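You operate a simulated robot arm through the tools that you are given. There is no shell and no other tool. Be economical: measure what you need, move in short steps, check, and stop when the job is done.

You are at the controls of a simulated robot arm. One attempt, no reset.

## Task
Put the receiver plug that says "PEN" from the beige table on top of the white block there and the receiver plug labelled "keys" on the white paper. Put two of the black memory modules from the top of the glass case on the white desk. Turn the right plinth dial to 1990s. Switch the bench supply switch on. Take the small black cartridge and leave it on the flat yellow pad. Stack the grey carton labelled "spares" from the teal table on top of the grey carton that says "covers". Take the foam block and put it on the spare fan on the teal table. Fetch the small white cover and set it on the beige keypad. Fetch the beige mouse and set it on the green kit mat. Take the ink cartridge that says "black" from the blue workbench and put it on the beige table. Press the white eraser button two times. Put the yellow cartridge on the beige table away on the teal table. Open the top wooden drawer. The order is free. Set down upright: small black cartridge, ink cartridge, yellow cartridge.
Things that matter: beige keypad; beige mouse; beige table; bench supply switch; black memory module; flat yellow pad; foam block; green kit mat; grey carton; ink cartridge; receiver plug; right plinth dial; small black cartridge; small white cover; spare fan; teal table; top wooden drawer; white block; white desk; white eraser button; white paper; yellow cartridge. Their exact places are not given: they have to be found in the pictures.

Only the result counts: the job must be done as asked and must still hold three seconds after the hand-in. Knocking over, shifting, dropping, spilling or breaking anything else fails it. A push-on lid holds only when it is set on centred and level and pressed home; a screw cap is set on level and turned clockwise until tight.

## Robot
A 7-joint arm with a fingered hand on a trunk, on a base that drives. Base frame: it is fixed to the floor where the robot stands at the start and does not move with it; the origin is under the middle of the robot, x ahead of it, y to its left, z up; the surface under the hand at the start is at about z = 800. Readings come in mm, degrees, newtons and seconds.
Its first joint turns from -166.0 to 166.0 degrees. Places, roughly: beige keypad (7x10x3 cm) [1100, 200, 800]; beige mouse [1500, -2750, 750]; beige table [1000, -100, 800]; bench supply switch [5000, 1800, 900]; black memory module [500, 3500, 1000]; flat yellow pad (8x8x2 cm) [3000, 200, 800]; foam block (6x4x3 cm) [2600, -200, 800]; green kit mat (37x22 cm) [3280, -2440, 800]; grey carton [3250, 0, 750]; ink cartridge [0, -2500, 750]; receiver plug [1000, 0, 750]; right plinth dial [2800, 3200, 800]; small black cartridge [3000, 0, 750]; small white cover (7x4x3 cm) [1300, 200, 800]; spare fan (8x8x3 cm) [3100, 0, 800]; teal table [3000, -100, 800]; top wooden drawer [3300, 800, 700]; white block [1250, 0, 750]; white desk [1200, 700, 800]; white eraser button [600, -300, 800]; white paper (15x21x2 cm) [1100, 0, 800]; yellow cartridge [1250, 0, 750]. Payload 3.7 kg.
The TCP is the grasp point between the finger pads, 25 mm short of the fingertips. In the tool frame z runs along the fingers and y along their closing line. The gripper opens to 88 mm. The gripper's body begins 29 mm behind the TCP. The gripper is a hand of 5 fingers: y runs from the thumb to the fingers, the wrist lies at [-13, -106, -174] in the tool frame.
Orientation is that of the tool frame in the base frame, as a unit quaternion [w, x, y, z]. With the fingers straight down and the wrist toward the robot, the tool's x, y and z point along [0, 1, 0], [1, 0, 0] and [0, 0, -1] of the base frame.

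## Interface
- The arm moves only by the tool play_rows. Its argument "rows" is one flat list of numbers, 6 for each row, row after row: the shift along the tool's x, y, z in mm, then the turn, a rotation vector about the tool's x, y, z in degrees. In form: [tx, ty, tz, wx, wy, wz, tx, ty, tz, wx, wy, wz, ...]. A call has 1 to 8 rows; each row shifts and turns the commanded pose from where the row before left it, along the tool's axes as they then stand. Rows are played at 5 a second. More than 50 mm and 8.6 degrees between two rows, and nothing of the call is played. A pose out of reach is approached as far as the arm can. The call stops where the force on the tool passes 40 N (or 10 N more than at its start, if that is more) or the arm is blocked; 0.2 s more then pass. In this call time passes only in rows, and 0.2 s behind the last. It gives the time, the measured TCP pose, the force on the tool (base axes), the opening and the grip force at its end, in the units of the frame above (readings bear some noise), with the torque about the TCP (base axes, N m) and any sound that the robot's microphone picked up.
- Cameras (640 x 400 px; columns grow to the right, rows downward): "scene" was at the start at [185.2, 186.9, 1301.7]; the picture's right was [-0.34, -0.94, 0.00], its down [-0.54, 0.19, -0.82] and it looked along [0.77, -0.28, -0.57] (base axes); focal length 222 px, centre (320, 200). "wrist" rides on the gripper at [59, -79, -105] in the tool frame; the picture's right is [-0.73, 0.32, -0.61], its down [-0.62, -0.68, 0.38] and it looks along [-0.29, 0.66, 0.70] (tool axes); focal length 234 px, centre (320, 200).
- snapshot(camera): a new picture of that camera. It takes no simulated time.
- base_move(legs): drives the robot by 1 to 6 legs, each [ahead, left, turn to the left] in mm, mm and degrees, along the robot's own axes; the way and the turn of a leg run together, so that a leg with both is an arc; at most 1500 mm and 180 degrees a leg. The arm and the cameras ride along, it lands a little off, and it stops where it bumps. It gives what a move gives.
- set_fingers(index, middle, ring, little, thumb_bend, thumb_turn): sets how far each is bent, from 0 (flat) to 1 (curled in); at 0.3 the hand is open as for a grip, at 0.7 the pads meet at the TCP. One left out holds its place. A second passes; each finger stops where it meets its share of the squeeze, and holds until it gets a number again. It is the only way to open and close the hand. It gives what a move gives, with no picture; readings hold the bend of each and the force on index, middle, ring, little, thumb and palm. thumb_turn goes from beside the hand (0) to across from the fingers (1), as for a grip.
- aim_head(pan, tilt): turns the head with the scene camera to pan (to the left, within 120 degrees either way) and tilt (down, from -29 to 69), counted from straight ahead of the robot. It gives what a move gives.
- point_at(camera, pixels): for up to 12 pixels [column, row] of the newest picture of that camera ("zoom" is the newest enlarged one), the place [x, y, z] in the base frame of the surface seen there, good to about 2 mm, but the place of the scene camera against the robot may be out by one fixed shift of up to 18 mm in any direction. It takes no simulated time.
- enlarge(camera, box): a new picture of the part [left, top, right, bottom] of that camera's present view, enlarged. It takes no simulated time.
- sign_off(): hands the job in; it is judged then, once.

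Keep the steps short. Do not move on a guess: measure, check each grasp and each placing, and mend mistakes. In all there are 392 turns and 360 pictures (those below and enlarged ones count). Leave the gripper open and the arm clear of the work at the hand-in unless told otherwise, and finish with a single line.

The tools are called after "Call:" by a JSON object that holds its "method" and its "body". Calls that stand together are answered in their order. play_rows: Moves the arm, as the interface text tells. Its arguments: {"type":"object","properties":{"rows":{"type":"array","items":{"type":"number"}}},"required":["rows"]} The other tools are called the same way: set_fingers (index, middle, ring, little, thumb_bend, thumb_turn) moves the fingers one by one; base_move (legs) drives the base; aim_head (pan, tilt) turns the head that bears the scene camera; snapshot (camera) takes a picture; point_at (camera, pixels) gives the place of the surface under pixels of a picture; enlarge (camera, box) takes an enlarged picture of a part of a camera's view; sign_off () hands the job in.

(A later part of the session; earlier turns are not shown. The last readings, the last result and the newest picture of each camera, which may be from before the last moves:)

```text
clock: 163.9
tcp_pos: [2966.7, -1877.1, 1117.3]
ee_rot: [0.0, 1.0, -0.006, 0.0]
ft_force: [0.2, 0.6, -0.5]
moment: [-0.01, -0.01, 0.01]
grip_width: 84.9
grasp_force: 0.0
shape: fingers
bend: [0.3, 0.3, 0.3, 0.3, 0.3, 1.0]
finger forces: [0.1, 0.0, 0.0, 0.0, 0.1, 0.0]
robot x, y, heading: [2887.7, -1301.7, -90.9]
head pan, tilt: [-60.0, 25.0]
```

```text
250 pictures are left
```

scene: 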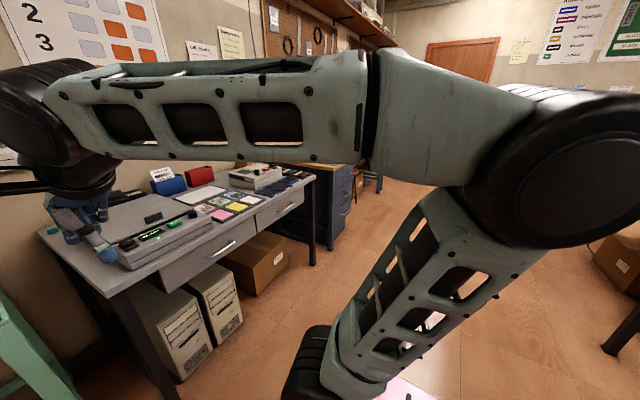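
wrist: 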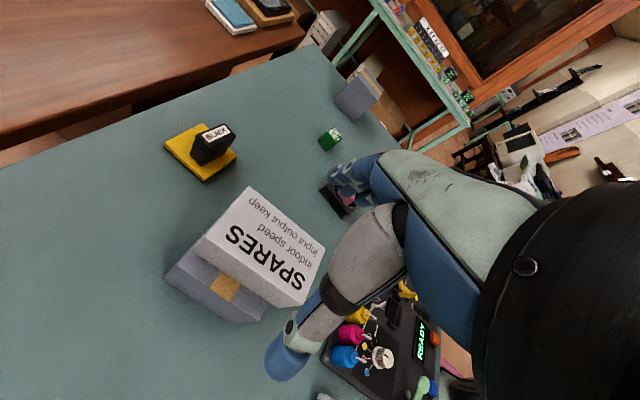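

The green mat is on the green table ahead-left; the mouse is on the wooden-top desk to the west. Drive west to x≈1500 and look.

Call:
{"method": "base_move", "body": {"legs": [[0, -1390, 1]]}}

Call:
{"method": "aim_head", "body": {"pan": 15, "tilt": 25}}

Call:
{"method": "snapshot", "body": {"camera": "scene"}}

```text
clock: 170.8
tcp_pos: [1593.8, -1880.2, 1116.6]
ee_rot: [0.0, 1.0, 0.013, 0.0]
ft_force: [-0.5, 0.1, -1.0]
moment: [-0.02, 0.04, 0.0]
grip_width: 85.0
grasp_force: 0.1
shape: fingers
bend: [0.3, 0.3, 0.3, 0.3, 0.3, 1.0]
finger forces: [0.0, 0.1, 0.0, 0.1, 0.0, 0.1]
robot x, y, heading: [1499.6, -1307.9, -88.6]
head pan, tilt: [-60.0, 25.0]
```

```text
clock: 172.3
tcp_pos: [1593.8, -1880.9, 1116.9]
ee_rot: [0.0, 1.0, 0.014, 0.0]
ft_force: [0.4, 0.7, 0.5]
moment: [0.03, -0.01, 0.02]
grip_width: 85.1
grasp_force: 0.1
shape: fingers
bend: [0.3, 0.3, 0.3, 0.3, 0.3, 1.0]
finger forces: [0.0, 0.0, 0.0, 0.1, 0.0, 0.1]
robot x, y, heading: [1499.7, -1307.6, -88.7]
head pan, tilt: [15.0, 25.0]
```

```text
249 pictures are left
```

scene: 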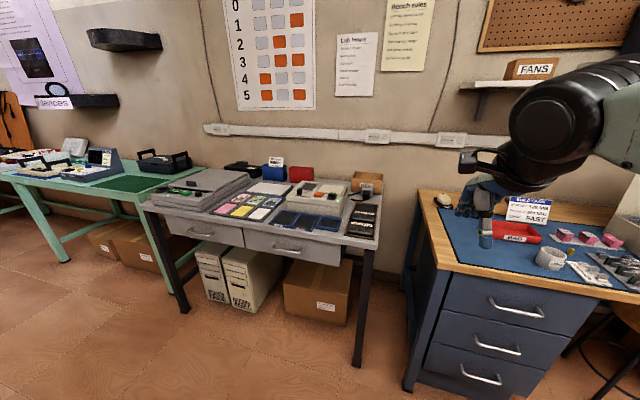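

Call:
{"method": "point_at", "body": {"camera": "scene", "pixels": [[443, 199], [438, 206], [449, 203], [445, 262], [520, 280], [600, 292], [430, 215], [420, 190], [370, 240], [407, 385], [360, 360]]}}

Call:
{"method": "enlarge", "body": {"camera": "scene", "box": [400, 170, 500, 250]}}

```text
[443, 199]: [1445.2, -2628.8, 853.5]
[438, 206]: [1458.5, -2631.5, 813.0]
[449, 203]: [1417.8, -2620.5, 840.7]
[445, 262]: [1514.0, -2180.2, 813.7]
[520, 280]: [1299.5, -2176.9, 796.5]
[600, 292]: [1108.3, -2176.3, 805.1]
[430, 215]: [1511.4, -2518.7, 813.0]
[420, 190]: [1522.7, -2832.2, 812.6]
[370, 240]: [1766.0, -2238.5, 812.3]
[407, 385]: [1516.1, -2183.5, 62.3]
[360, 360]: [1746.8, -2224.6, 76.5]
```

```text
5.00 times, centred on (450, 210) of scene
```

zoom: 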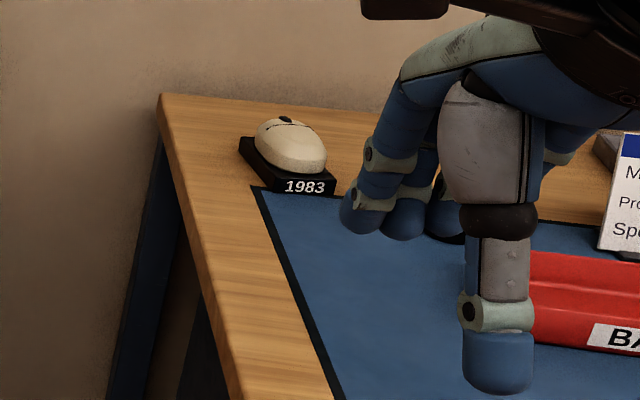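

The beige mouse sits on a stand labelled 1983 at the desk's back-left corner. Drive 430 mm closer.

Call:
{"method": "base_move", "body": {"legs": [[430, -20, -1.3]]}}

Call:
{"method": "play_rows", "body": {"rows": [-40, 25, 0, 0, 0, 0, -40, 25, 0, 0, 0, 0, 0, 45, 0, 0, 0, 0, 0, 45, 10, 0, 0, 0]}}

Call:
{"method": "snapshot", "body": {"camera": "wrist"}}

Call:
{"method": "snapshot", "body": {"camera": "scene"}}

```text
clock: 175.0
tcp_pos: [1566.7, -2320.9, 1116.3]
ee_rot: [0.0, 1.0, 0.003, 0.001]
ft_force: [0.1, -0.2, -0.3]
moment: [0.02, 0.0, -0.01]
grip_width: 85.0
grasp_force: 0.1
shape: fingers
bend: [0.3, 0.3, 0.3, 0.3, 0.3, 1.0]
finger forces: [0.1, 0.0, 0.1, 0.0, 0.1, 0.0]
robot x, y, heading: [1484.5, -1748.0, -89.7]
head pan, tilt: [15.0, 25.0]
```

```text
clock: 176.0
tcp_pos: [1486.2, -2461.5, 1106.1]
ee_rot: [0.0, 1.0, 0.002, 0.0]
ft_force: [0.2, 0.6, 0.6]
moment: [-0.02, -0.04, -0.01]
grip_width: 84.9
grasp_force: 0.2
shape: fingers
bend: [0.3, 0.3, 0.3, 0.3, 0.3, 1.0]
finger forces: [0.0, 0.0, 0.0, 0.0, 0.0, 0.1]
robot x, y, heading: [1486.8, -1749.7, -90.1]
head pan, tilt: [15.0, 25.0]
```

```text
247 pictures are left
```

wrist: 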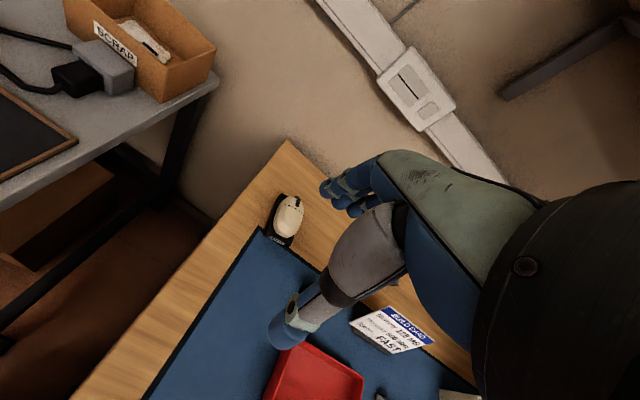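

```text
246 pictures are left
```

scene: 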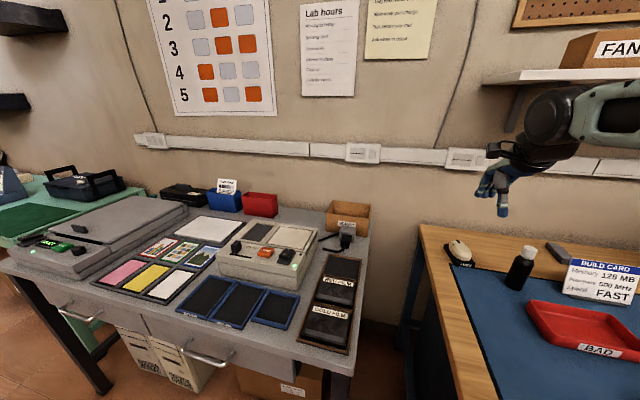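

Call:
{"method": "enlarge", "body": {"camera": "wrist", "box": [240, 180, 330, 260]}}

Call:
{"method": "point_at", "body": {"camera": "wrist", "pixels": [[288, 213], [293, 200], [281, 228], [299, 208], [276, 218], [284, 197], [268, 235], [286, 244], [290, 145], [396, 340]]}}

```text
5.00 times, centred on (285, 220) of wrist
```

zoom: 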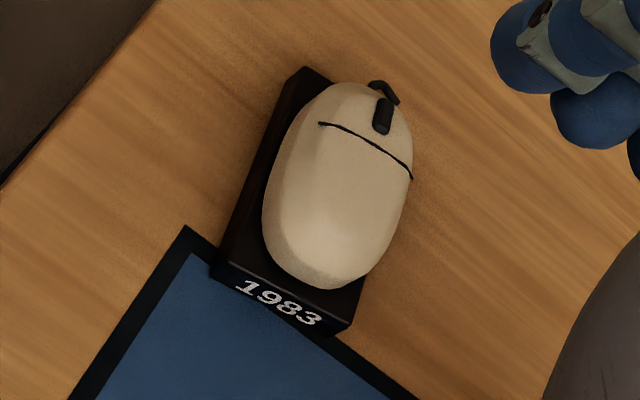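

```text
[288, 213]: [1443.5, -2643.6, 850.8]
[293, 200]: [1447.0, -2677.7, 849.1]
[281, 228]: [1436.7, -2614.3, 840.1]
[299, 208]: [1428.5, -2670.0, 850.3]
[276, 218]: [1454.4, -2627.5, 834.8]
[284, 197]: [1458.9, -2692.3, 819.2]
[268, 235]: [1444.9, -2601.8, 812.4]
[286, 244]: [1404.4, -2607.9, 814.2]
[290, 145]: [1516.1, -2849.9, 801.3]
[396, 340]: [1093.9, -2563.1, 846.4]
```

Call:
{"method": "point_at", "body": {"camera": "zoom", "pixels": [[350, 90], [325, 282], [270, 200], [405, 200], [338, 190], [300, 72], [215, 268], [350, 322], [300, 120], [385, 255]]}}

```text
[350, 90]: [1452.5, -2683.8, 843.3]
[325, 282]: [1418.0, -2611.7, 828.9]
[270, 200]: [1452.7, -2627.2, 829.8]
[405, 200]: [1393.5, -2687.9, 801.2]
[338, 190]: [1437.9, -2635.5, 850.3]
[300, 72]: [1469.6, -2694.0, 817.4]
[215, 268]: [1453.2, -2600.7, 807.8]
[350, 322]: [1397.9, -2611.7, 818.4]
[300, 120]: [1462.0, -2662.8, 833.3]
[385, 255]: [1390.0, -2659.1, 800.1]
```

Mouse/stand axis ≈10.5° off Y, centre ≈(1436,-2650), top 851, stand top ≈819. Grip across width: turn the hand by wz=+79.5° high up, then move over it.

Call:
{"method": "play_rows", "body": {"rows": [0, 0, 0, 0, 0, 7.95, 0, 0, 0, 0, 0, 7.95, 0, 0, 0, 0, 0, 7.95, 0, 0, 0, 0, 0, 7.95, 0, 0, 0, 0, 0, 7.95, 0, 0, 0, 0, 0, 7.95, 0, 0, 0, 0, 0, 7.95, 0, 0, 0, 0, 0, 7.95]}}

Call:
{"method": "play_rows", "body": {"rows": [0, 0, 0, 0, 0, 7.95, 0, 0, 0, 0, 0, 7.95, 36.2, 16.7, 0, 0, 0, 0, 36.2, 16.7, 0, 0, 0, 0, 36.2, 16.7, 0, 0, 0, 0, 36.2, 16.7, 0, 0, 0, 0, 36.2, 16.7, 20, 0, 0, 0, 0, 0, 45, 0, 0, 0]}}

Call:
{"method": "snapshot", "body": {"camera": "wrist"}}

Call:
{"method": "snapshot", "body": {"camera": "scene"}}

```text
clock: 177.8
tcp_pos: [1488.2, -2461.9, 1107.8]
ee_rot: [0.0, 0.851, -0.526, 0.0]
ft_force: [0.0, 0.2, 0.3]
moment: [0.04, 0.02, 0.03]
grip_width: 84.9
grasp_force: 0.0
shape: fingers
bend: [0.3, 0.3, 0.3, 0.3, 0.3, 1.0]
finger forces: [0.1, 0.0, 0.0, 0.0, 0.1, 0.0]
robot x, y, heading: [1484.0, -1748.7, -89.6]
head pan, tilt: [15.0, 25.0]
```

```text
clock: 179.6
tcp_pos: [1437.4, -2658.2, 1041.8]
ee_rot: [0.001, 0.771, -0.637, 0.001]
ft_force: [-0.3, 0.2, -0.2]
moment: [-0.01, -0.03, 0.01]
grip_width: 84.9
grasp_force: 0.1
shape: fingers
bend: [0.3, 0.3, 0.3, 0.3, 0.3, 1.0]
finger forces: [0.0, 0.0, 0.0, 0.0, 0.0, 0.0]
robot x, y, heading: [1483.2, -1747.9, -89.7]
head pan, tilt: [15.0, 25.0]
```

```text
244 pictures are left
```

wrist: 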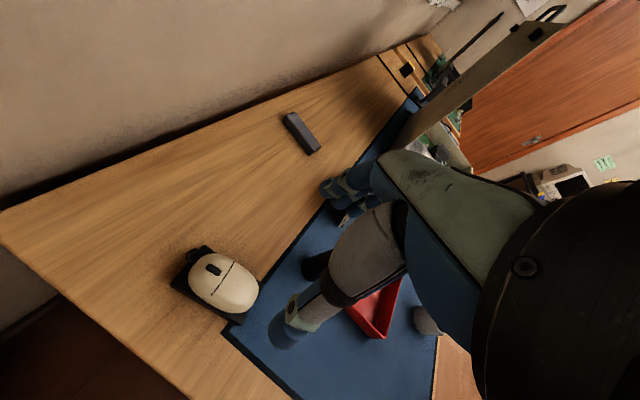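

```text
243 pictures are left
```

scene: 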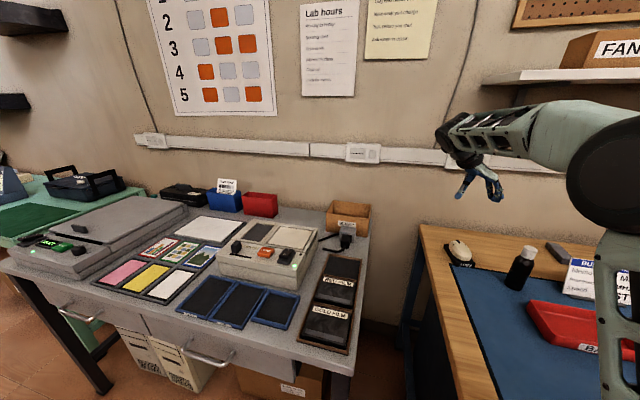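

Call:
{"method": "enlarge", "body": {"camera": "wrist", "box": [150, 220, 340, 350]}}

Call:
{"method": "point_at", "body": {"camera": "wrist", "pixels": [[228, 264], [192, 278], [258, 290], [225, 310], [222, 283], [205, 258], [247, 275], [210, 300], [300, 135], [175, 285], [240, 320]]}}

Call:
{"method": "point_at", "body": {"camera": "scene", "pixels": [[527, 248], [520, 272], [512, 285], [555, 250], [590, 275]]}}

```text
3.08 times, centred on (245, 285) of wrist
```

zoom: 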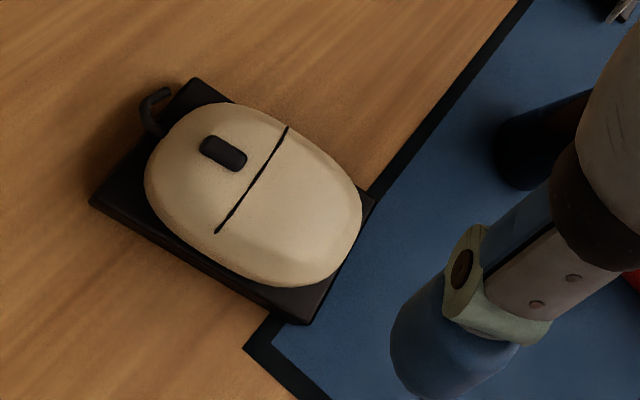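

```text
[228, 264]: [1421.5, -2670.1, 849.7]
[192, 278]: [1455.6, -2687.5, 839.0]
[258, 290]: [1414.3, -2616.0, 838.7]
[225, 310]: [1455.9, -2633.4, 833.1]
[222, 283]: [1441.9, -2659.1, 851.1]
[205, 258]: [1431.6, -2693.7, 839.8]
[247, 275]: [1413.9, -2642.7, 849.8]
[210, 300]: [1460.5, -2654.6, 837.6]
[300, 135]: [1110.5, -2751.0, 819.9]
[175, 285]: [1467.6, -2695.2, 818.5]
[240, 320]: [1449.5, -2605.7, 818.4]
```

```text
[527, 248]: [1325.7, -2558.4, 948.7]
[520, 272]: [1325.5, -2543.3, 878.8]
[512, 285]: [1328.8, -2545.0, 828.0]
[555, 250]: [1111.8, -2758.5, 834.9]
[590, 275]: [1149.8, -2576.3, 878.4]
```

Bottle is clear. Descend to z≈880, look.

Call:
{"method": "play_rows", "body": {"rows": [0, 0, 45, 0, 0, 0, 0, 0, 45, 0, 0, 0, 0, 0, 45, 0, 0, 0, 0, 0, 27, 0, 0, 0]}}

Call:
{"method": "enlarge", "body": {"camera": "wrist", "box": [180, 150, 400, 350]}}

Call:
{"method": "enlarge", "body": {"camera": "scene", "box": [400, 170, 600, 310]}}

```text
clock: 180.6
tcp_pos: [1439.3, -2655.7, 879.1]
ee_rot: [0.0, 0.771, -0.637, 0.0]
ft_force: [-0.9, -0.8, 0.7]
moment: [-0.01, -0.01, 0.0]
grip_width: 84.9
grasp_force: 0.2
shape: fingers
bend: [0.3, 0.3, 0.3, 0.3, 0.3, 1.0]
finger forces: [0.0, 0.0, 0.0, 0.0, 0.0, 0.1]
robot x, y, heading: [1484.8, -1745.0, -89.9]
head pan, tilt: [15.0, 25.0]
```

```text
2.00 times, centred on (290, 250) of wrist
```

zoom: 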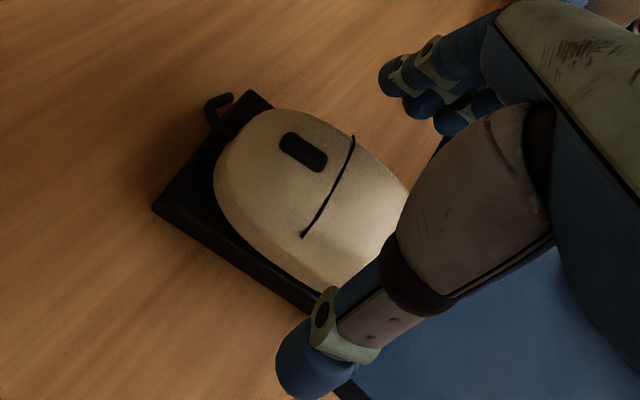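

```text
2.86 times, centred on (500, 240) of scene
```

zoom: 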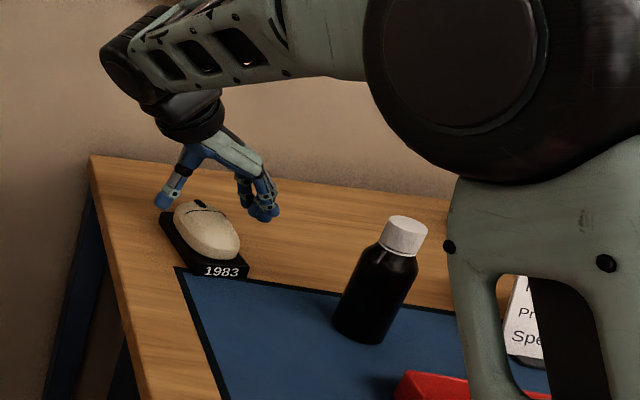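

Straddling the mouse nicely. Lower to z≈850 and close.

Call:
{"method": "play_rows", "body": {"rows": [0, 0, 15, 0, 0, 0, 0, 0, 14, 0, 0, 0]}}

Call:
{"method": "set_fingers", "body": {"index": 0.65, "middle": 0.65, "ring": 0.65, "little": 0.65, "thumb_bend": 0.65}}

Call:
{"method": "enlarge", "body": {"camera": "wrist", "box": [180, 150, 400, 350]}}

```text
clock: 181.2
tcp_pos: [1440.3, -2656.7, 850.5]
ee_rot: [-0.001, 0.771, -0.637, 0.001]
ft_force: [-0.3, -0.5, 0.0]
moment: [-0.03, 0.01, -0.01]
grip_width: 84.6
grasp_force: 0.1
shape: fingers
bend: [0.3, 0.3, 0.3, 0.3, 0.3, 1.0]
finger forces: [0.1, 0.0, 0.0, 0.0, 0.0, 0.0]
robot x, y, heading: [1482.7, -1750.1, -89.7]
head pan, tilt: [15.0, 25.0]
```

```text
clock: 182.2
tcp_pos: [1440.8, -2655.5, 851.1]
ee_rot: [-0.001, 0.77, -0.638, 0.0]
ft_force: [-0.5, -0.5, -0.1]
moment: [-0.04, 0.0, 0.02]
grip_width: 47.2
grasp_force: 14.9
shape: fingers
bend: [0.55, 0.57, 0.59, 0.65, 0.45, 0.98]
finger forces: [5.7, 5.6, 3.7, 0.1, 15.1, 0.0]
robot x, y, heading: [1485.1, -1749.8, -89.7]
head pan, tilt: [15.0, 25.0]
```

```text
2.00 times, centred on (290, 250) of wrist
```

zoom: 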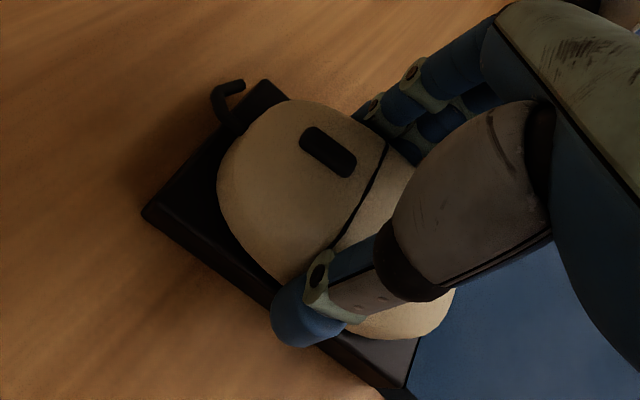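

Gripped. Lift 12 mm and see whether the stand comes along.

Call:
{"method": "play_rows", "body": {"rows": [0, 0, -6, 0, 0, 0, 0, 0, -10, 0, 0, 0]}}

Call:
{"method": "enlarge", "body": {"camera": "wrist", "box": [180, 150, 400, 350]}}

Call:
{"method": "enlarge", "body": {"camera": "scene", "box": [420, 190, 520, 290]}}

```text
clock: 182.8
tcp_pos: [1442.0, -2655.1, 867.5]
ee_rot: [0.001, 0.771, -0.637, 0.0]
ft_force: [-0.4, -0.1, -2.3]
moment: [0.01, 0.04, -0.02]
grip_width: 47.1
grasp_force: 15.2
shape: fingers
bend: [0.55, 0.57, 0.59, 0.65, 0.45, 0.98]
finger forces: [5.8, 5.5, 3.8, 0.1, 15.1, 0.1]
robot x, y, heading: [1486.3, -1748.6, -89.9]
head pan, tilt: [15.0, 25.0]
```

```text
2.00 times, centred on (290, 250) of wrist
```

zoom: 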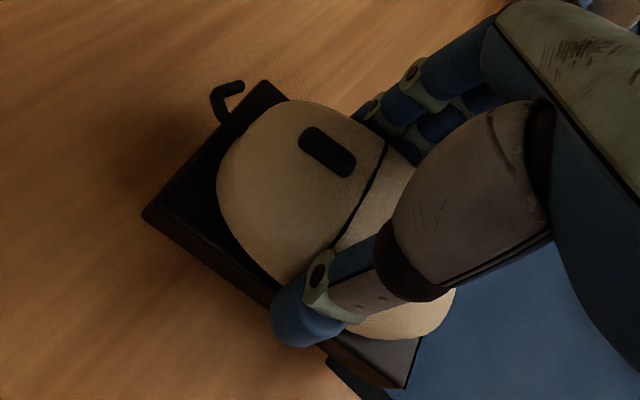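

```text
4.00 times, centred on (470, 240) of scene
```

zoom: 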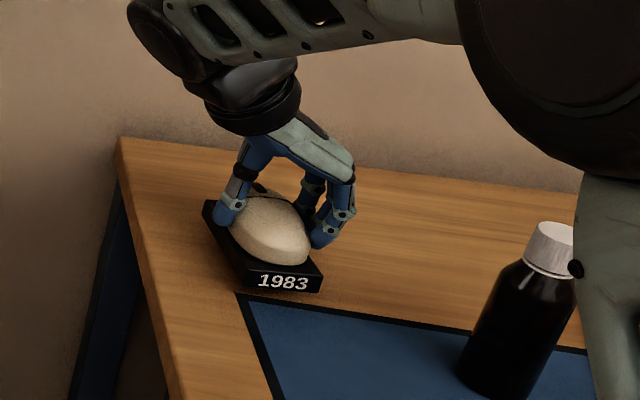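

The stand is part of the mouse; held level. Raise, turn back and retract.

Call:
{"method": "play_rows", "body": {"rows": [0, 0, -40, 0, 0, 0, 0, 0, -45, 0, 0, 0, 0, 0, -45, 0, 0, 0, 0, 0, -45, 0, 0, 0, 0, 0, -45, 0, 0, 0, -40, -10, 0, 0, 0, 0, -40, -10, 0, 0, 0, 0, -40, -10, 0, 0, 0, 0]}}

Call:
{"method": "play_rows", "body": {"rows": [-20, 0, 0, 0, 0, -7.95, -20, 0, 0, 0, 0, -7.95, -20, 0, 0, 0, 0, -7.95, -10, 0, 0, 0, 0, -7.95, 0, 0, 0, 0, 0, -7.95, 0, -10, 0, 0, 0, -7.95, 0, -20, 0, 0, 0, -7.95, 0, -20, 0, 0, 0, -7.95]}}

Call:
{"method": "play_rows", "body": {"rows": [0, -40, 0, 0, 0, -7.95, 0, -40, 0, 0, 0, -7.95, 0, -40, 0, 0, 0, 0, 0, -40, 0, 0, 0, 0]}}

Call:
{"method": "snapshot", "body": {"camera": "wrist"}}

```text
clock: 184.6
tcp_pos: [1447.3, -2532.1, 1085.2]
ee_rot: [-0.001, 0.77, -0.638, 0.0]
ft_force: [0.4, -0.2, -1.7]
moment: [0.03, 0.01, -0.03]
grip_width: 47.4
grasp_force: 14.9
shape: fingers
bend: [0.55, 0.58, 0.59, 0.65, 0.45, 0.98]
finger forces: [5.6, 5.6, 3.7, 0.0, 15.0, 0.1]
robot x, y, heading: [1482.7, -1752.3, -89.8]
head pan, tilt: [15.0, 25.0]
```

```text
clock: 186.4
tcp_pos: [1445.7, -2422.4, 1088.1]
ee_rot: [0.0, 0.991, -0.134, 0.0]
ft_force: [0.1, 0.1, -1.1]
moment: [0.0, 0.02, 0.0]
grip_width: 46.8
grasp_force: 15.0
shape: fingers
bend: [0.55, 0.58, 0.59, 0.65, 0.45, 0.98]
finger forces: [5.7, 5.5, 3.7, 0.0, 15.0, 0.0]
robot x, y, heading: [1482.6, -1749.6, -89.9]
head pan, tilt: [15.0, 25.0]
```

```text
clock: 187.4
tcp_pos: [1462.2, -2264.9, 1087.0]
ee_rot: [0.0, 1.0, 0.003, -0.001]
ft_force: [0.4, 0.3, -0.7]
moment: [0.03, 0.02, -0.01]
grip_width: 47.0
grasp_force: 14.5
shape: fingers
bend: [0.55, 0.58, 0.59, 0.65, 0.45, 0.98]
finger forces: [5.6, 5.4, 3.9, 0.1, 15.0, 0.1]
robot x, y, heading: [1484.6, -1746.2, -90.1]
head pan, tilt: [15.0, 25.0]
```

```text
236 pictures are left
```

wrist: 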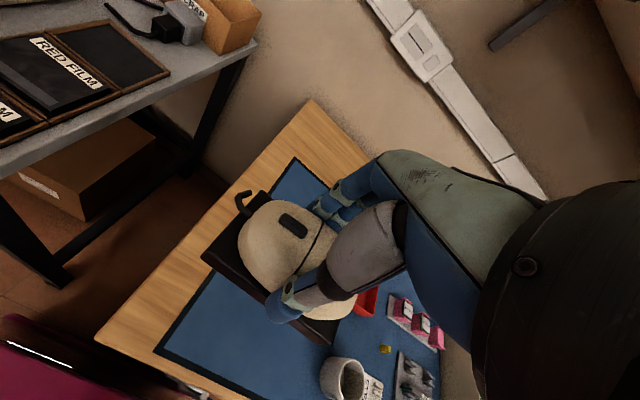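

Secure. Drive back and east to x≈3270 facing the mat.

Call:
{"method": "base_move", "body": {"legs": [[-350, 0, 0], [0, 1500, 0], [0, 290, 0]]}}

Call:
{"method": "aim_head", "body": {"pan": 0, "tilt": 30}}

Call:
{"method": "snapshot", "body": {"camera": "scene"}}

```text
clock: 198.3
tcp_pos: [3269.3, -1918.4, 1087.9]
ee_rot: [-0.001, 1.0, 0.0, 0.0]
ft_force: [0.4, -0.2, -1.5]
moment: [0.01, -0.03, 0.02]
grip_width: 47.1
grasp_force: 14.3
shape: fingers
bend: [0.55, 0.58, 0.59, 0.65, 0.45, 0.98]
finger forces: [5.7, 5.4, 3.7, 0.0, 14.9, 0.0]
robot x, y, heading: [3291.0, -1404.9, -90.3]
head pan, tilt: [15.0, 25.0]
```

```text
clock: 199.1
tcp_pos: [3269.3, -1918.3, 1088.6]
ee_rot: [0.001, 1.0, -0.001, 0.0]
ft_force: [1.3, 0.0, -2.3]
moment: [-0.04, 0.02, -0.01]
grip_width: 47.0
grasp_force: 15.4
shape: fingers
bend: [0.55, 0.58, 0.59, 0.65, 0.45, 0.98]
finger forces: [5.7, 5.5, 3.8, 0.0, 15.0, 0.0]
robot x, y, heading: [3293.4, -1400.4, -90.3]
head pan, tilt: [0.0, 30.0]
```

```text
235 pictures are left
```

scene: 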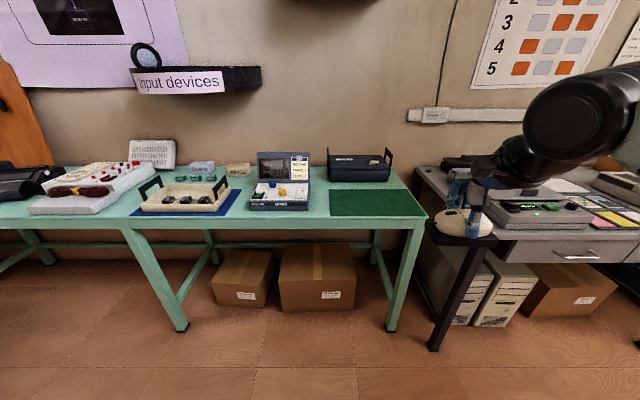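

Call:
{"method": "point_at", "body": {"camera": "scene", "pixels": [[333, 192], [406, 192], [425, 214], [332, 214], [375, 203], [380, 218], [355, 165], [300, 205], [438, 190], [424, 216]]}}

```text
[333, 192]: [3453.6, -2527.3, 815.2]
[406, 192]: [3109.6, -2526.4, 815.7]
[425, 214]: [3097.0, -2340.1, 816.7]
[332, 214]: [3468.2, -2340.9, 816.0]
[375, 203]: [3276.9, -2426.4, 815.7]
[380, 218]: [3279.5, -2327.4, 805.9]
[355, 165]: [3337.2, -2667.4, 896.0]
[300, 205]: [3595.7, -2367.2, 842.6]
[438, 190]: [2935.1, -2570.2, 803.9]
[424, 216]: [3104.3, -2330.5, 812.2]
```

Mat spans x 3100–3460, y −2340…−2527. Drive ahead 200 and move the hand over the mat's centre.

Call:
{"method": "base_move", "body": {"legs": [[200, 0, 0]]}}

Call:
{"method": "play_rows", "body": {"rows": [2, 45, 0, 0, 0, 0, 2, 45, 0, 0, 0, 0, 2, 45, 0, 0, 0, 0, 2, 45, 0, 0, 0, 0, 2, 45, 0, 0, 0, 0, 2, 45, 0, 0, 0, 0, 2, 45, 0, 0, 0, 0]}}

Call:
{"method": "snapshot", "body": {"camera": "wrist"}}

```text
clock: 200.7
tcp_pos: [3271.5, -2116.3, 1088.0]
ee_rot: [0.0, 1.0, 0.002, 0.0]
ft_force: [0.1, 0.3, -1.7]
moment: [0.02, 0.01, -0.01]
grip_width: 47.1
grasp_force: 15.4
shape: fingers
bend: [0.55, 0.58, 0.59, 0.65, 0.45, 0.98]
finger forces: [5.7, 5.4, 3.8, 0.0, 14.8, 0.1]
robot x, y, heading: [3293.9, -1597.9, -89.8]
head pan, tilt: [0.0, 30.0]
```

```text
clock: 202.3
tcp_pos: [3285.1, -2430.9, 1089.6]
ee_rot: [0.001, 1.0, 0.002, 0.001]
ft_force: [0.0, 1.5, -1.3]
moment: [0.0, -0.01, 0.0]
grip_width: 46.9
grasp_force: 15.0
shape: fingers
bend: [0.55, 0.58, 0.59, 0.65, 0.45, 0.98]
finger forces: [5.6, 5.4, 3.9, 0.1, 14.8, 0.0]
robot x, y, heading: [3293.0, -1600.0, -89.8]
head pan, tilt: [0.0, 30.0]
```

```text
234 pictures are left
```

wrist: 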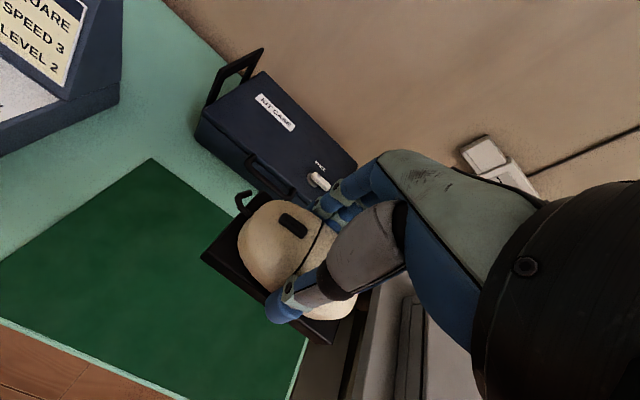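

Call:
{"method": "point_at", "body": {"camera": "wrist", "pixels": [[152, 162], [5, 262], [150, 350], [100, 250], [270, 190], [205, 125], [240, 170], [318, 180], [255, 70], [5, 320]]}}

```text
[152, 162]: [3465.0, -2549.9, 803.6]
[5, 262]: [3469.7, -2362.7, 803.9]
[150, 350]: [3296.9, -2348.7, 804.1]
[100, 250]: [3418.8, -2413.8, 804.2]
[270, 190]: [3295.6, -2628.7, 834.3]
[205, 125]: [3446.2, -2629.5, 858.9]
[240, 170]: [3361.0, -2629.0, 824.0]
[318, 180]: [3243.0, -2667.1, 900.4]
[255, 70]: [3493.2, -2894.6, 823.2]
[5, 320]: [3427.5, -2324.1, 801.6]
```

Mat surface z=804. Lower to just above, then feel.

Call:
{"method": "play_rows", "body": {"rows": [0, 0, 45, 0, 0, 0, 0, 0, 45, 0, 0, 0, 0, 0, 45, 0, 0, 0, 0, 0, 45, 0, 0, 0, 0, 0, 35, 0, 0, 0, 0, 0, 14, 0, 0, 0]}}

Call:
{"method": "play_rows", "body": {"rows": [0, 0, 2, 0, 0, 0, 0, 0, 2, 0, 0, 0]}}

Call:
{"method": "enlarge", "body": {"camera": "wrist", "box": [180, 150, 400, 350]}}

```text
clock: 203.7
tcp_pos: [3285.1, -2430.5, 858.0]
ee_rot: [0.0, 1.0, 0.002, 0.0]
ft_force: [0.8, 0.0, -1.4]
moment: [-0.02, 0.0, 0.01]
grip_width: 47.0
grasp_force: 14.7
shape: fingers
bend: [0.55, 0.58, 0.59, 0.65, 0.45, 0.98]
finger forces: [5.6, 5.3, 3.6, 0.1, 14.7, 0.1]
robot x, y, heading: [3292.1, -1597.5, -89.8]
head pan, tilt: [0.0, 30.0]
```

```text
clock: 204.3
tcp_pos: [3285.2, -2432.4, 855.2]
ee_rot: [0.0, 1.0, 0.001, 0.0]
ft_force: [-1.4, -0.5, -2.0]
moment: [0.02, -0.02, 0.0]
grip_width: 47.0
grasp_force: 15.3
shape: fingers
bend: [0.55, 0.58, 0.59, 0.65, 0.45, 0.98]
finger forces: [5.6, 5.3, 3.7, 0.0, 14.7, 0.1]
robot x, y, heading: [3291.8, -1594.1, -90.1]
head pan, tilt: [0.0, 30.0]
```

```text
2.00 times, centred on (290, 250) of wrist
```

zoom: 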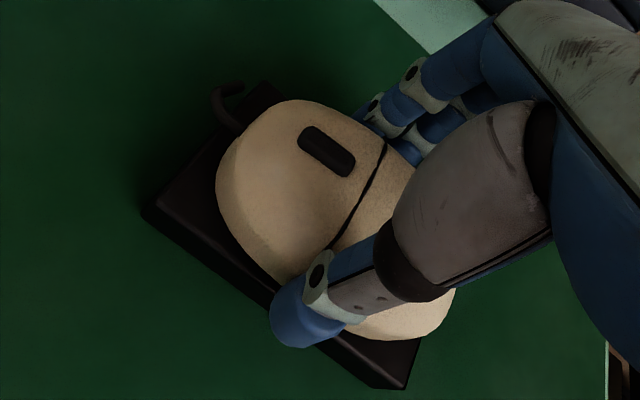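

Call:
{"method": "play_rows", "body": {"rows": [0, 0, 1, 0, 0, 0]}}

Call:
{"method": "play_rows", "body": {"rows": [0, 0, 1, 0, 0, 0]}}

Call:
{"method": "play_rows", "body": {"rows": [0, 0, 1, 0, 0, 0]}}

```text
clock: 204.7
tcp_pos: [3286.5, -2432.7, 853.5]
ee_rot: [-0.001, 1.0, 0.002, 0.0]
ft_force: [-0.3, -0.1, -1.1]
moment: [0.0, 0.0, 0.01]
grip_width: 47.1
grasp_force: 14.3
shape: fingers
bend: [0.55, 0.58, 0.59, 0.65, 0.45, 0.98]
finger forces: [5.7, 5.4, 3.8, 0.1, 14.7, 0.1]
robot x, y, heading: [3294.7, -1599.7, -90.0]
head pan, tilt: [0.0, 30.0]
```

```text
clock: 205.1
tcp_pos: [3287.5, -2432.3, 852.3]
ee_rot: [0.0, 1.0, 0.002, 0.0]
ft_force: [-0.5, 1.2, 0.4]
moment: [0.0, 0.03, 0.03]
grip_width: 47.1
grasp_force: 15.0
shape: fingers
bend: [0.55, 0.58, 0.59, 0.65, 0.45, 0.98]
finger forces: [5.6, 5.4, 3.7, 0.0, 15.3, 0.0]
robot x, y, heading: [3294.7, -1598.8, -89.9]
head pan, tilt: [0.0, 30.0]
```

```text
clock: 205.5
tcp_pos: [3286.9, -2431.6, 852.6]
ee_rot: [0.001, 1.0, 0.002, 0.0]
ft_force: [-0.2, -0.3, 5.1]
moment: [-0.03, 0.03, 0.03]
grip_width: 47.1
grasp_force: 15.4
shape: fingers
bend: [0.55, 0.58, 0.59, 0.65, 0.45, 0.98]
finger forces: [5.9, 5.4, 3.9, 0.0, 15.3, 0.0]
robot x, y, heading: [3295.8, -1599.0, -90.0]
head pan, tilt: [0.0, 30.0]
```

Contact. Release, rise and retract.

Call:
{"method": "set_fingers", "body": {"index": 0.3, "middle": 0.3, "ring": 0.3, "little": 0.3, "thumb_bend": 0.28}}

Call:
{"method": "play_rows", "body": {"rows": [0, 0, -15, 0, 0, 0, 0, 0, -40, 0, 0, 0, 0, 0, -45, 0, 0, 0, 0, 0, -45, 0, 0, 0, 0, 0, -45, 0, 0, 0, 0, 0, -45, 0, 0, 0, 0, -45, 0, 0, 0, 0, 0, -45, 0, 0, 0, 0]}}

Call:
{"method": "snapshot", "body": {"camera": "wrist"}}

```text
clock: 206.5
tcp_pos: [3287.3, -2431.5, 852.4]
ee_rot: [0.0, 1.0, 0.002, 0.0]
ft_force: [0.6, 0.1, 0.6]
moment: [-0.01, 0.0, 0.01]
grip_width: 85.3
grasp_force: 0.1
shape: fingers
bend: [0.3, 0.3, 0.3, 0.3, 0.28, 1.0]
finger forces: [0.0, 0.0, 0.0, 0.0, 0.0, 0.0]
robot x, y, heading: [3292.9, -1598.7, -89.9]
head pan, tilt: [0.0, 30.0]
```

```text
clock: 208.3
tcp_pos: [3282.0, -2342.3, 1088.7]
ee_rot: [0.0, 1.0, 0.002, 0.0]
ft_force: [-0.3, 0.4, 0.5]
moment: [0.0, 0.01, -0.04]
grip_width: 85.8
grasp_force: 0.0
shape: fingers
bend: [0.3, 0.3, 0.3, 0.3, 0.28, 1.0]
finger forces: [0.0, 0.1, 0.1, 0.1, 0.0, 0.1]
robot x, y, heading: [3289.9, -1601.1, -89.7]
head pan, tilt: [0.0, 30.0]
```

```text
232 pictures are left
```

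wrist: 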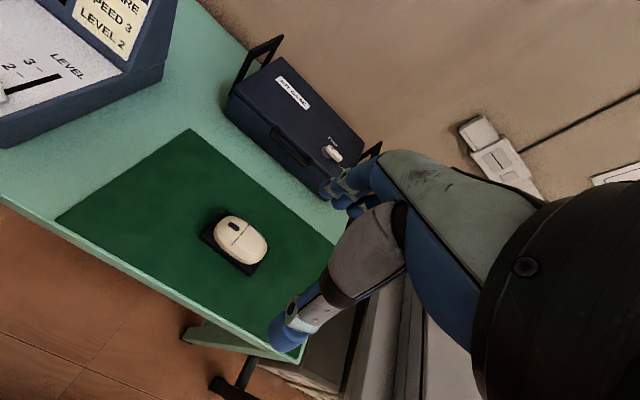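

Mouse rests on the mat. Next the ink cartridge on the blue workbench at x≈0. Drive there.

Call:
{"method": "play_rows", "body": {"rows": [0, -45, 0, 0, 0, 0, 0, -45, 0, 0, 0, 0, 0, -45, 0, 0, 0, 0]}}

Call:
{"method": "base_move", "body": {"legs": [[-250, 0, 0], [0, -1500, 0], [0, -1500, 0], [0, -250, 0]]}}

Call:
{"method": "snapshot", "body": {"camera": "scene"}}

```text
clock: 209.1
tcp_pos: [3282.4, -2206.3, 1086.2]
ee_rot: [-0.001, 1.0, 0.001, 0.0]
ft_force: [0.1, -0.8, -1.4]
moment: [0.02, -0.04, 0.03]
grip_width: 85.6
grasp_force: 0.1
shape: fingers
bend: [0.3, 0.3, 0.3, 0.3, 0.28, 1.0]
finger forces: [0.0, 0.0, 0.1, 0.0, 0.0, 0.1]
robot x, y, heading: [3291.7, -1597.9, -89.9]
head pan, tilt: [0.0, 30.0]
```

```text
clock: 226.4
tcp_pos: [35.9, -1906.2, 1086.1]
ee_rot: [0.0, 1.0, -0.004, 0.0]
ft_force: [0.6, 1.3, 1.2]
moment: [0.01, 0.01, 0.0]
grip_width: 85.5
grasp_force: 0.0
shape: fingers
bend: [0.3, 0.3, 0.3, 0.3, 0.28, 1.0]
finger forces: [0.0, 0.1, 0.1, 0.1, 0.0, 0.0]
robot x, y, heading: [57.4, -1297.7, -90.7]
head pan, tilt: [0.0, 30.0]
```

```text
231 pictures are left
```

scene: 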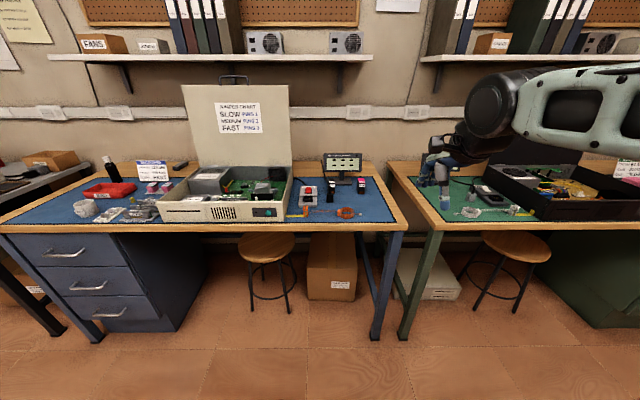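

Call:
{"method": "enlarge", "body": {"camera": "scene", "box": [280, 140, 410, 230]}}

Call:
{"method": "point_at", "body": {"camera": "scene", "pixels": [[330, 188], [360, 184], [308, 193], [340, 212], [350, 228], [400, 228]]}}

```text
4.44 times, centred on (345, 185) of scene
```

zoom: 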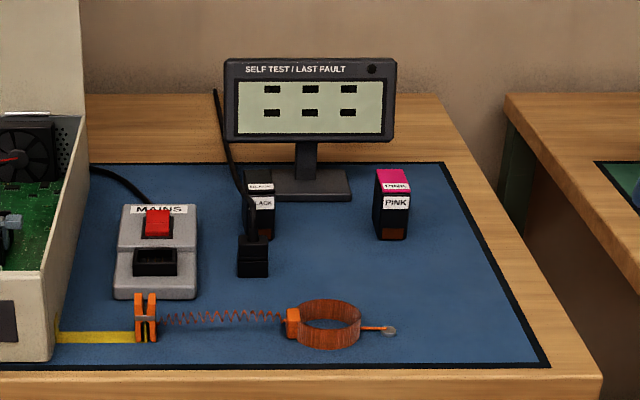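

```text
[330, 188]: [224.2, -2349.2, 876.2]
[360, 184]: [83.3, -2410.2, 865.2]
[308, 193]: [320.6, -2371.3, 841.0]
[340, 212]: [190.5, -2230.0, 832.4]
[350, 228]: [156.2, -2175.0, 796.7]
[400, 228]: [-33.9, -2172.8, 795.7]
```

The BLACK ink cartridge stands next to a corded plug by the monitor. Drive closer and look with the wrist camera.

Call:
{"method": "base_move", "body": {"legs": [[400, 90, 0.7]]}}

Call:
{"method": "snapshot", "body": {"camera": "wrist"}}

Call:
{"method": "aim_head", "body": {"pan": 10, "tilt": 40}}

Call:
{"method": "snapshot", "body": {"camera": "scene"}}

```text
clock: 228.9
tcp_pos: [131.6, -2314.4, 1087.1]
ee_rot: [0.0, 1.0, 0.002, 0.0]
ft_force: [-0.3, -0.4, -0.1]
moment: [0.02, 0.01, 0.01]
grip_width: 85.7
grasp_force: 0.1
shape: fingers
bend: [0.3, 0.3, 0.3, 0.3, 0.28, 1.0]
finger forces: [0.0, 0.0, 0.1, 0.0, 0.0, 0.0]
robot x, y, heading: [141.7, -1708.0, -89.7]
head pan, tilt: [0.0, 30.0]
```

```text
229 pictures are left
```

wrist: 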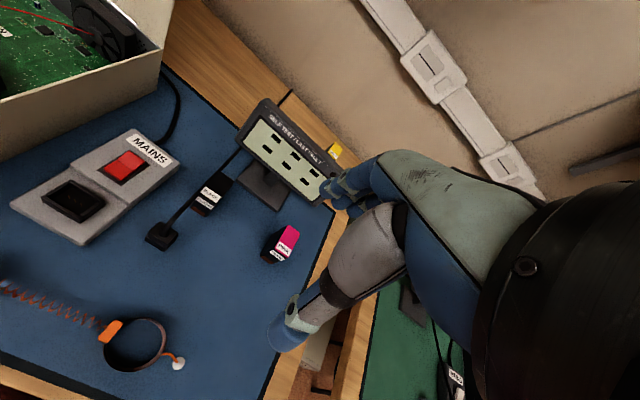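

```text
clock: 229.7
tcp_pos: [131.2, -2313.2, 1086.0]
ee_rot: [-0.001, 1.0, 0.002, 0.0]
ft_force: [0.3, -0.2, -0.9]
moment: [0.01, -0.01, 0.0]
grip_width: 85.3
grasp_force: 0.2
shape: fingers
bend: [0.3, 0.3, 0.3, 0.3, 0.28, 1.0]
finger forces: [0.0, 0.0, 0.0, 0.1, 0.0, 0.0]
robot x, y, heading: [138.2, -1706.9, -89.9]
head pan, tilt: [10.0, 40.0]
```

```text
228 pictures are left
```

scene: 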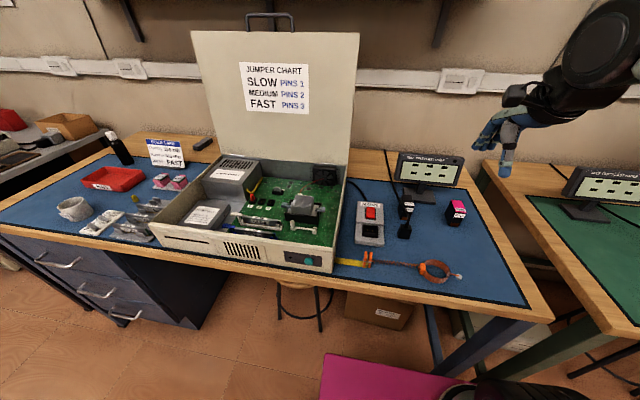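

Call:
{"method": "enlarge", "body": {"camera": "wrist", "box": [130, 130, 310, 270]}}

Call:
{"method": "enlarge", "body": {"camera": "scene", "box": [350, 140, 490, 250]}}

Call:
{"method": "point_at", "body": {"camera": "zoom", "pixels": [[250, 270], [260, 250]]}}

Call:
{"method": "point_at", "body": {"camera": "wrist", "pixels": [[214, 186], [207, 208], [222, 190], [160, 235], [290, 238], [190, 210], [275, 110], [323, 185], [262, 190]]}}

```text
2.86 times, centred on (220, 200) of wrist
```

zoom: 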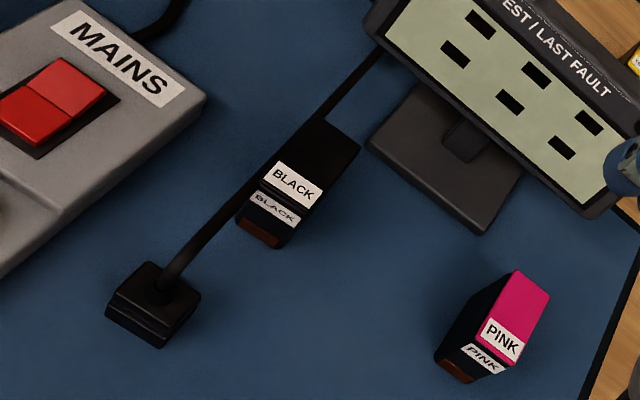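

```text
3.64 times, centred on (420, 195) of scene
```

zoom: 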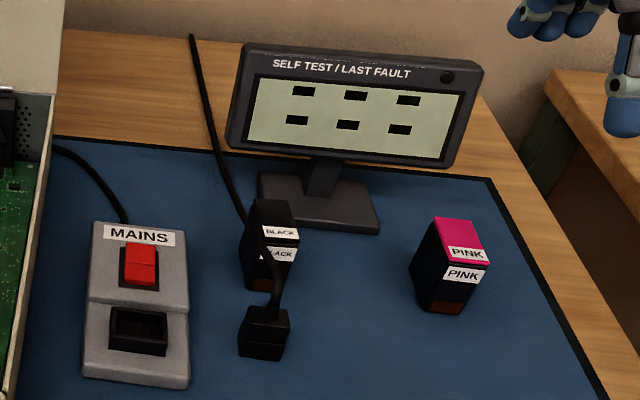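

```text
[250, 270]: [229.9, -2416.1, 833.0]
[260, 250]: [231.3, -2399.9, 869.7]
```

```text
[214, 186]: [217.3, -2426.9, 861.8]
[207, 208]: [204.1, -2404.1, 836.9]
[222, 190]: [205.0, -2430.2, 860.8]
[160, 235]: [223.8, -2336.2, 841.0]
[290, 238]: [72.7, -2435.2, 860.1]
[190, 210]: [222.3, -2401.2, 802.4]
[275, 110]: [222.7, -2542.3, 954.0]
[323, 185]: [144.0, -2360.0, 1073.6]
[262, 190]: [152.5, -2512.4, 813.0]
```

The cable passes close to the cartridge. Measure the cable's path and the cartridge's corners.

Call:
{"method": "enlarge", "body": {"camera": "wrist", "box": [150, 150, 250, 250]}}

Call:
{"method": "point_at", "body": {"camera": "wrist", "pixels": [[178, 214], [184, 207], [192, 198], [200, 190], [208, 182], [218, 172], [227, 163], [233, 183], [220, 176], [203, 200], [214, 207], [197, 209]]}}

```text
4.00 times, centred on (200, 200) of wrist
```

zoom: 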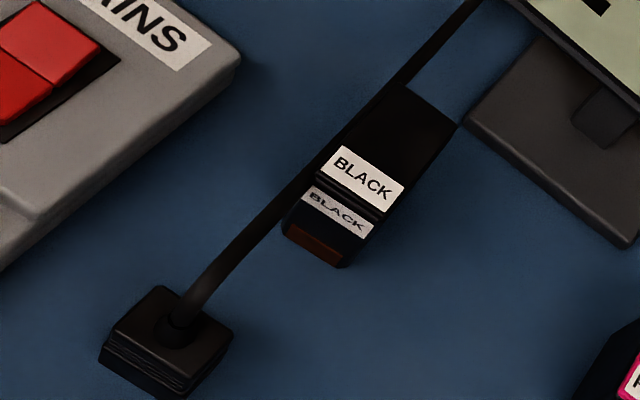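

```text
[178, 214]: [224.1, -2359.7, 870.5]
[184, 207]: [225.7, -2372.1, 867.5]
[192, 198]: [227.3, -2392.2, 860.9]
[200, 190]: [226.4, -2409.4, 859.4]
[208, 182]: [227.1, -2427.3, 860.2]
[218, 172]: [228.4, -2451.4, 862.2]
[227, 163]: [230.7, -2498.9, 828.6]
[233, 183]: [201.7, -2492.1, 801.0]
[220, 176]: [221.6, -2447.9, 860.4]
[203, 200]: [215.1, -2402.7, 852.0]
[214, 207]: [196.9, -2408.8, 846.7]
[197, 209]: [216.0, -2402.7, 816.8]
```

Call:
{"method": "point_at", "body": {"camera": "zoom", "pixels": [[326, 172], [384, 210], [452, 128], [408, 92], [340, 150], [400, 185], [290, 235], [345, 262], [390, 130], [420, 180], [470, 110], [620, 240]]}}

```text
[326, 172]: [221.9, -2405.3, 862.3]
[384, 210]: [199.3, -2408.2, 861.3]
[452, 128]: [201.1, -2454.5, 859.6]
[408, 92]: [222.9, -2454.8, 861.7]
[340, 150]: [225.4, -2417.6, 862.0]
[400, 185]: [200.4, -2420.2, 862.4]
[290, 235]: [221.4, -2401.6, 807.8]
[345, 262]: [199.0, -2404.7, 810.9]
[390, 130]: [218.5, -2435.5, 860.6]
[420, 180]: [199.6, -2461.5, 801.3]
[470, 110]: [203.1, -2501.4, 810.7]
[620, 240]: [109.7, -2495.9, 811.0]
```

Cartridge: X 199–225, Y −2403…−2455, top 861; the cable hugs its east side at X≈227. I'll grip lengthwise (along Y) with TCP X≈208. Move above it.

Call:
{"method": "play_rows", "body": {"rows": [19.2, 29, 25, 0, 0, 0, 19.2, 29, 25, 0, 0, 0, 19.2, 29, 25, 0, 0, 0, 19.2, 29, 25, 0, 0, 0]}}

Call:
{"method": "snapshot", "body": {"camera": "wrist"}}

Call:
{"method": "enlarge", "body": {"camera": "scene", "box": [350, 100, 510, 250]}}

```text
clock: 230.7
tcp_pos: [208.2, -2428.0, 987.9]
ee_rot: [0.001, 1.0, 0.002, 0.0]
ft_force: [0.4, 0.5, 0.9]
moment: [0.01, 0.03, 0.01]
grip_width: 85.9
grasp_force: 0.0
shape: fingers
bend: [0.3, 0.3, 0.3, 0.3, 0.28, 1.0]
finger forces: [0.1, 0.0, 0.0, 0.0, 0.0, 0.1]
robot x, y, heading: [144.3, -1708.6, -90.0]
head pan, tilt: [10.0, 40.0]
```

```text
224 pictures are left
```

wrist: 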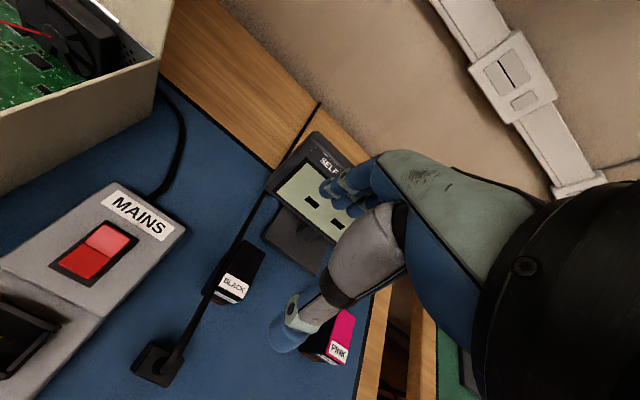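

```text
2.67 times, centred on (430, 175) of scene
```

zoom: 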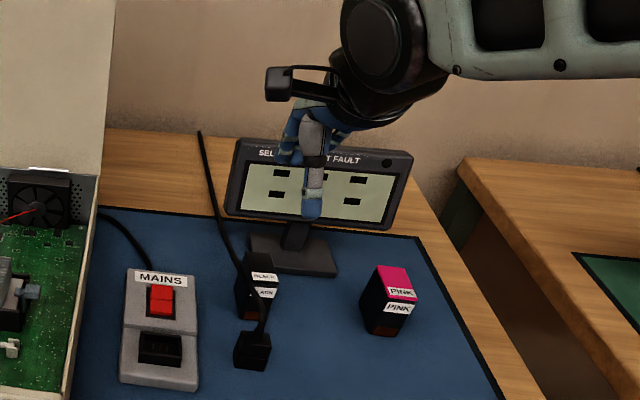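

Call:
{"method": "enlarge", "body": {"camera": "wrist", "box": [180, 220, 300, 320]}}

Call:
{"method": "point_at", "body": {"camera": "zoom", "pixels": [[230, 235], [205, 290], [270, 160], [180, 330], [300, 110], [320, 60], [290, 200], [350, 240], [400, 90], [200, 310], [230, 310]]}}

```text
4.00 times, centred on (240, 270) of wrist
```

zoom: 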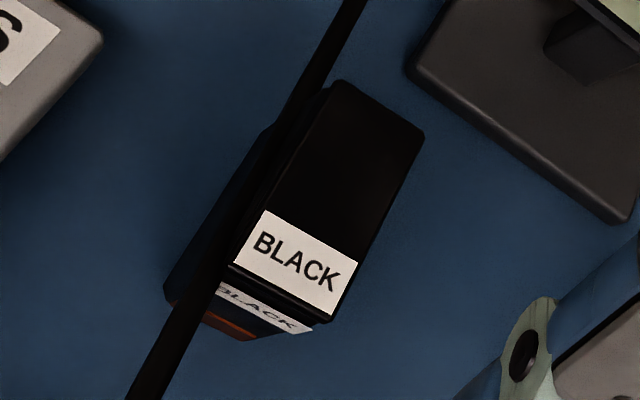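

```text
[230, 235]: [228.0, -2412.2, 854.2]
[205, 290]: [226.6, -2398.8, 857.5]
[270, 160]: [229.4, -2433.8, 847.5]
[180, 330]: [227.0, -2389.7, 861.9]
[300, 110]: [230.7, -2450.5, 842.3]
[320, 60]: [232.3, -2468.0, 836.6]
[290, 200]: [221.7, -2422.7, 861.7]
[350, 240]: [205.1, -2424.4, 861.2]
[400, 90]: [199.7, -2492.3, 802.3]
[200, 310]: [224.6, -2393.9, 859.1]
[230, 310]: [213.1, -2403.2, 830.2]
```

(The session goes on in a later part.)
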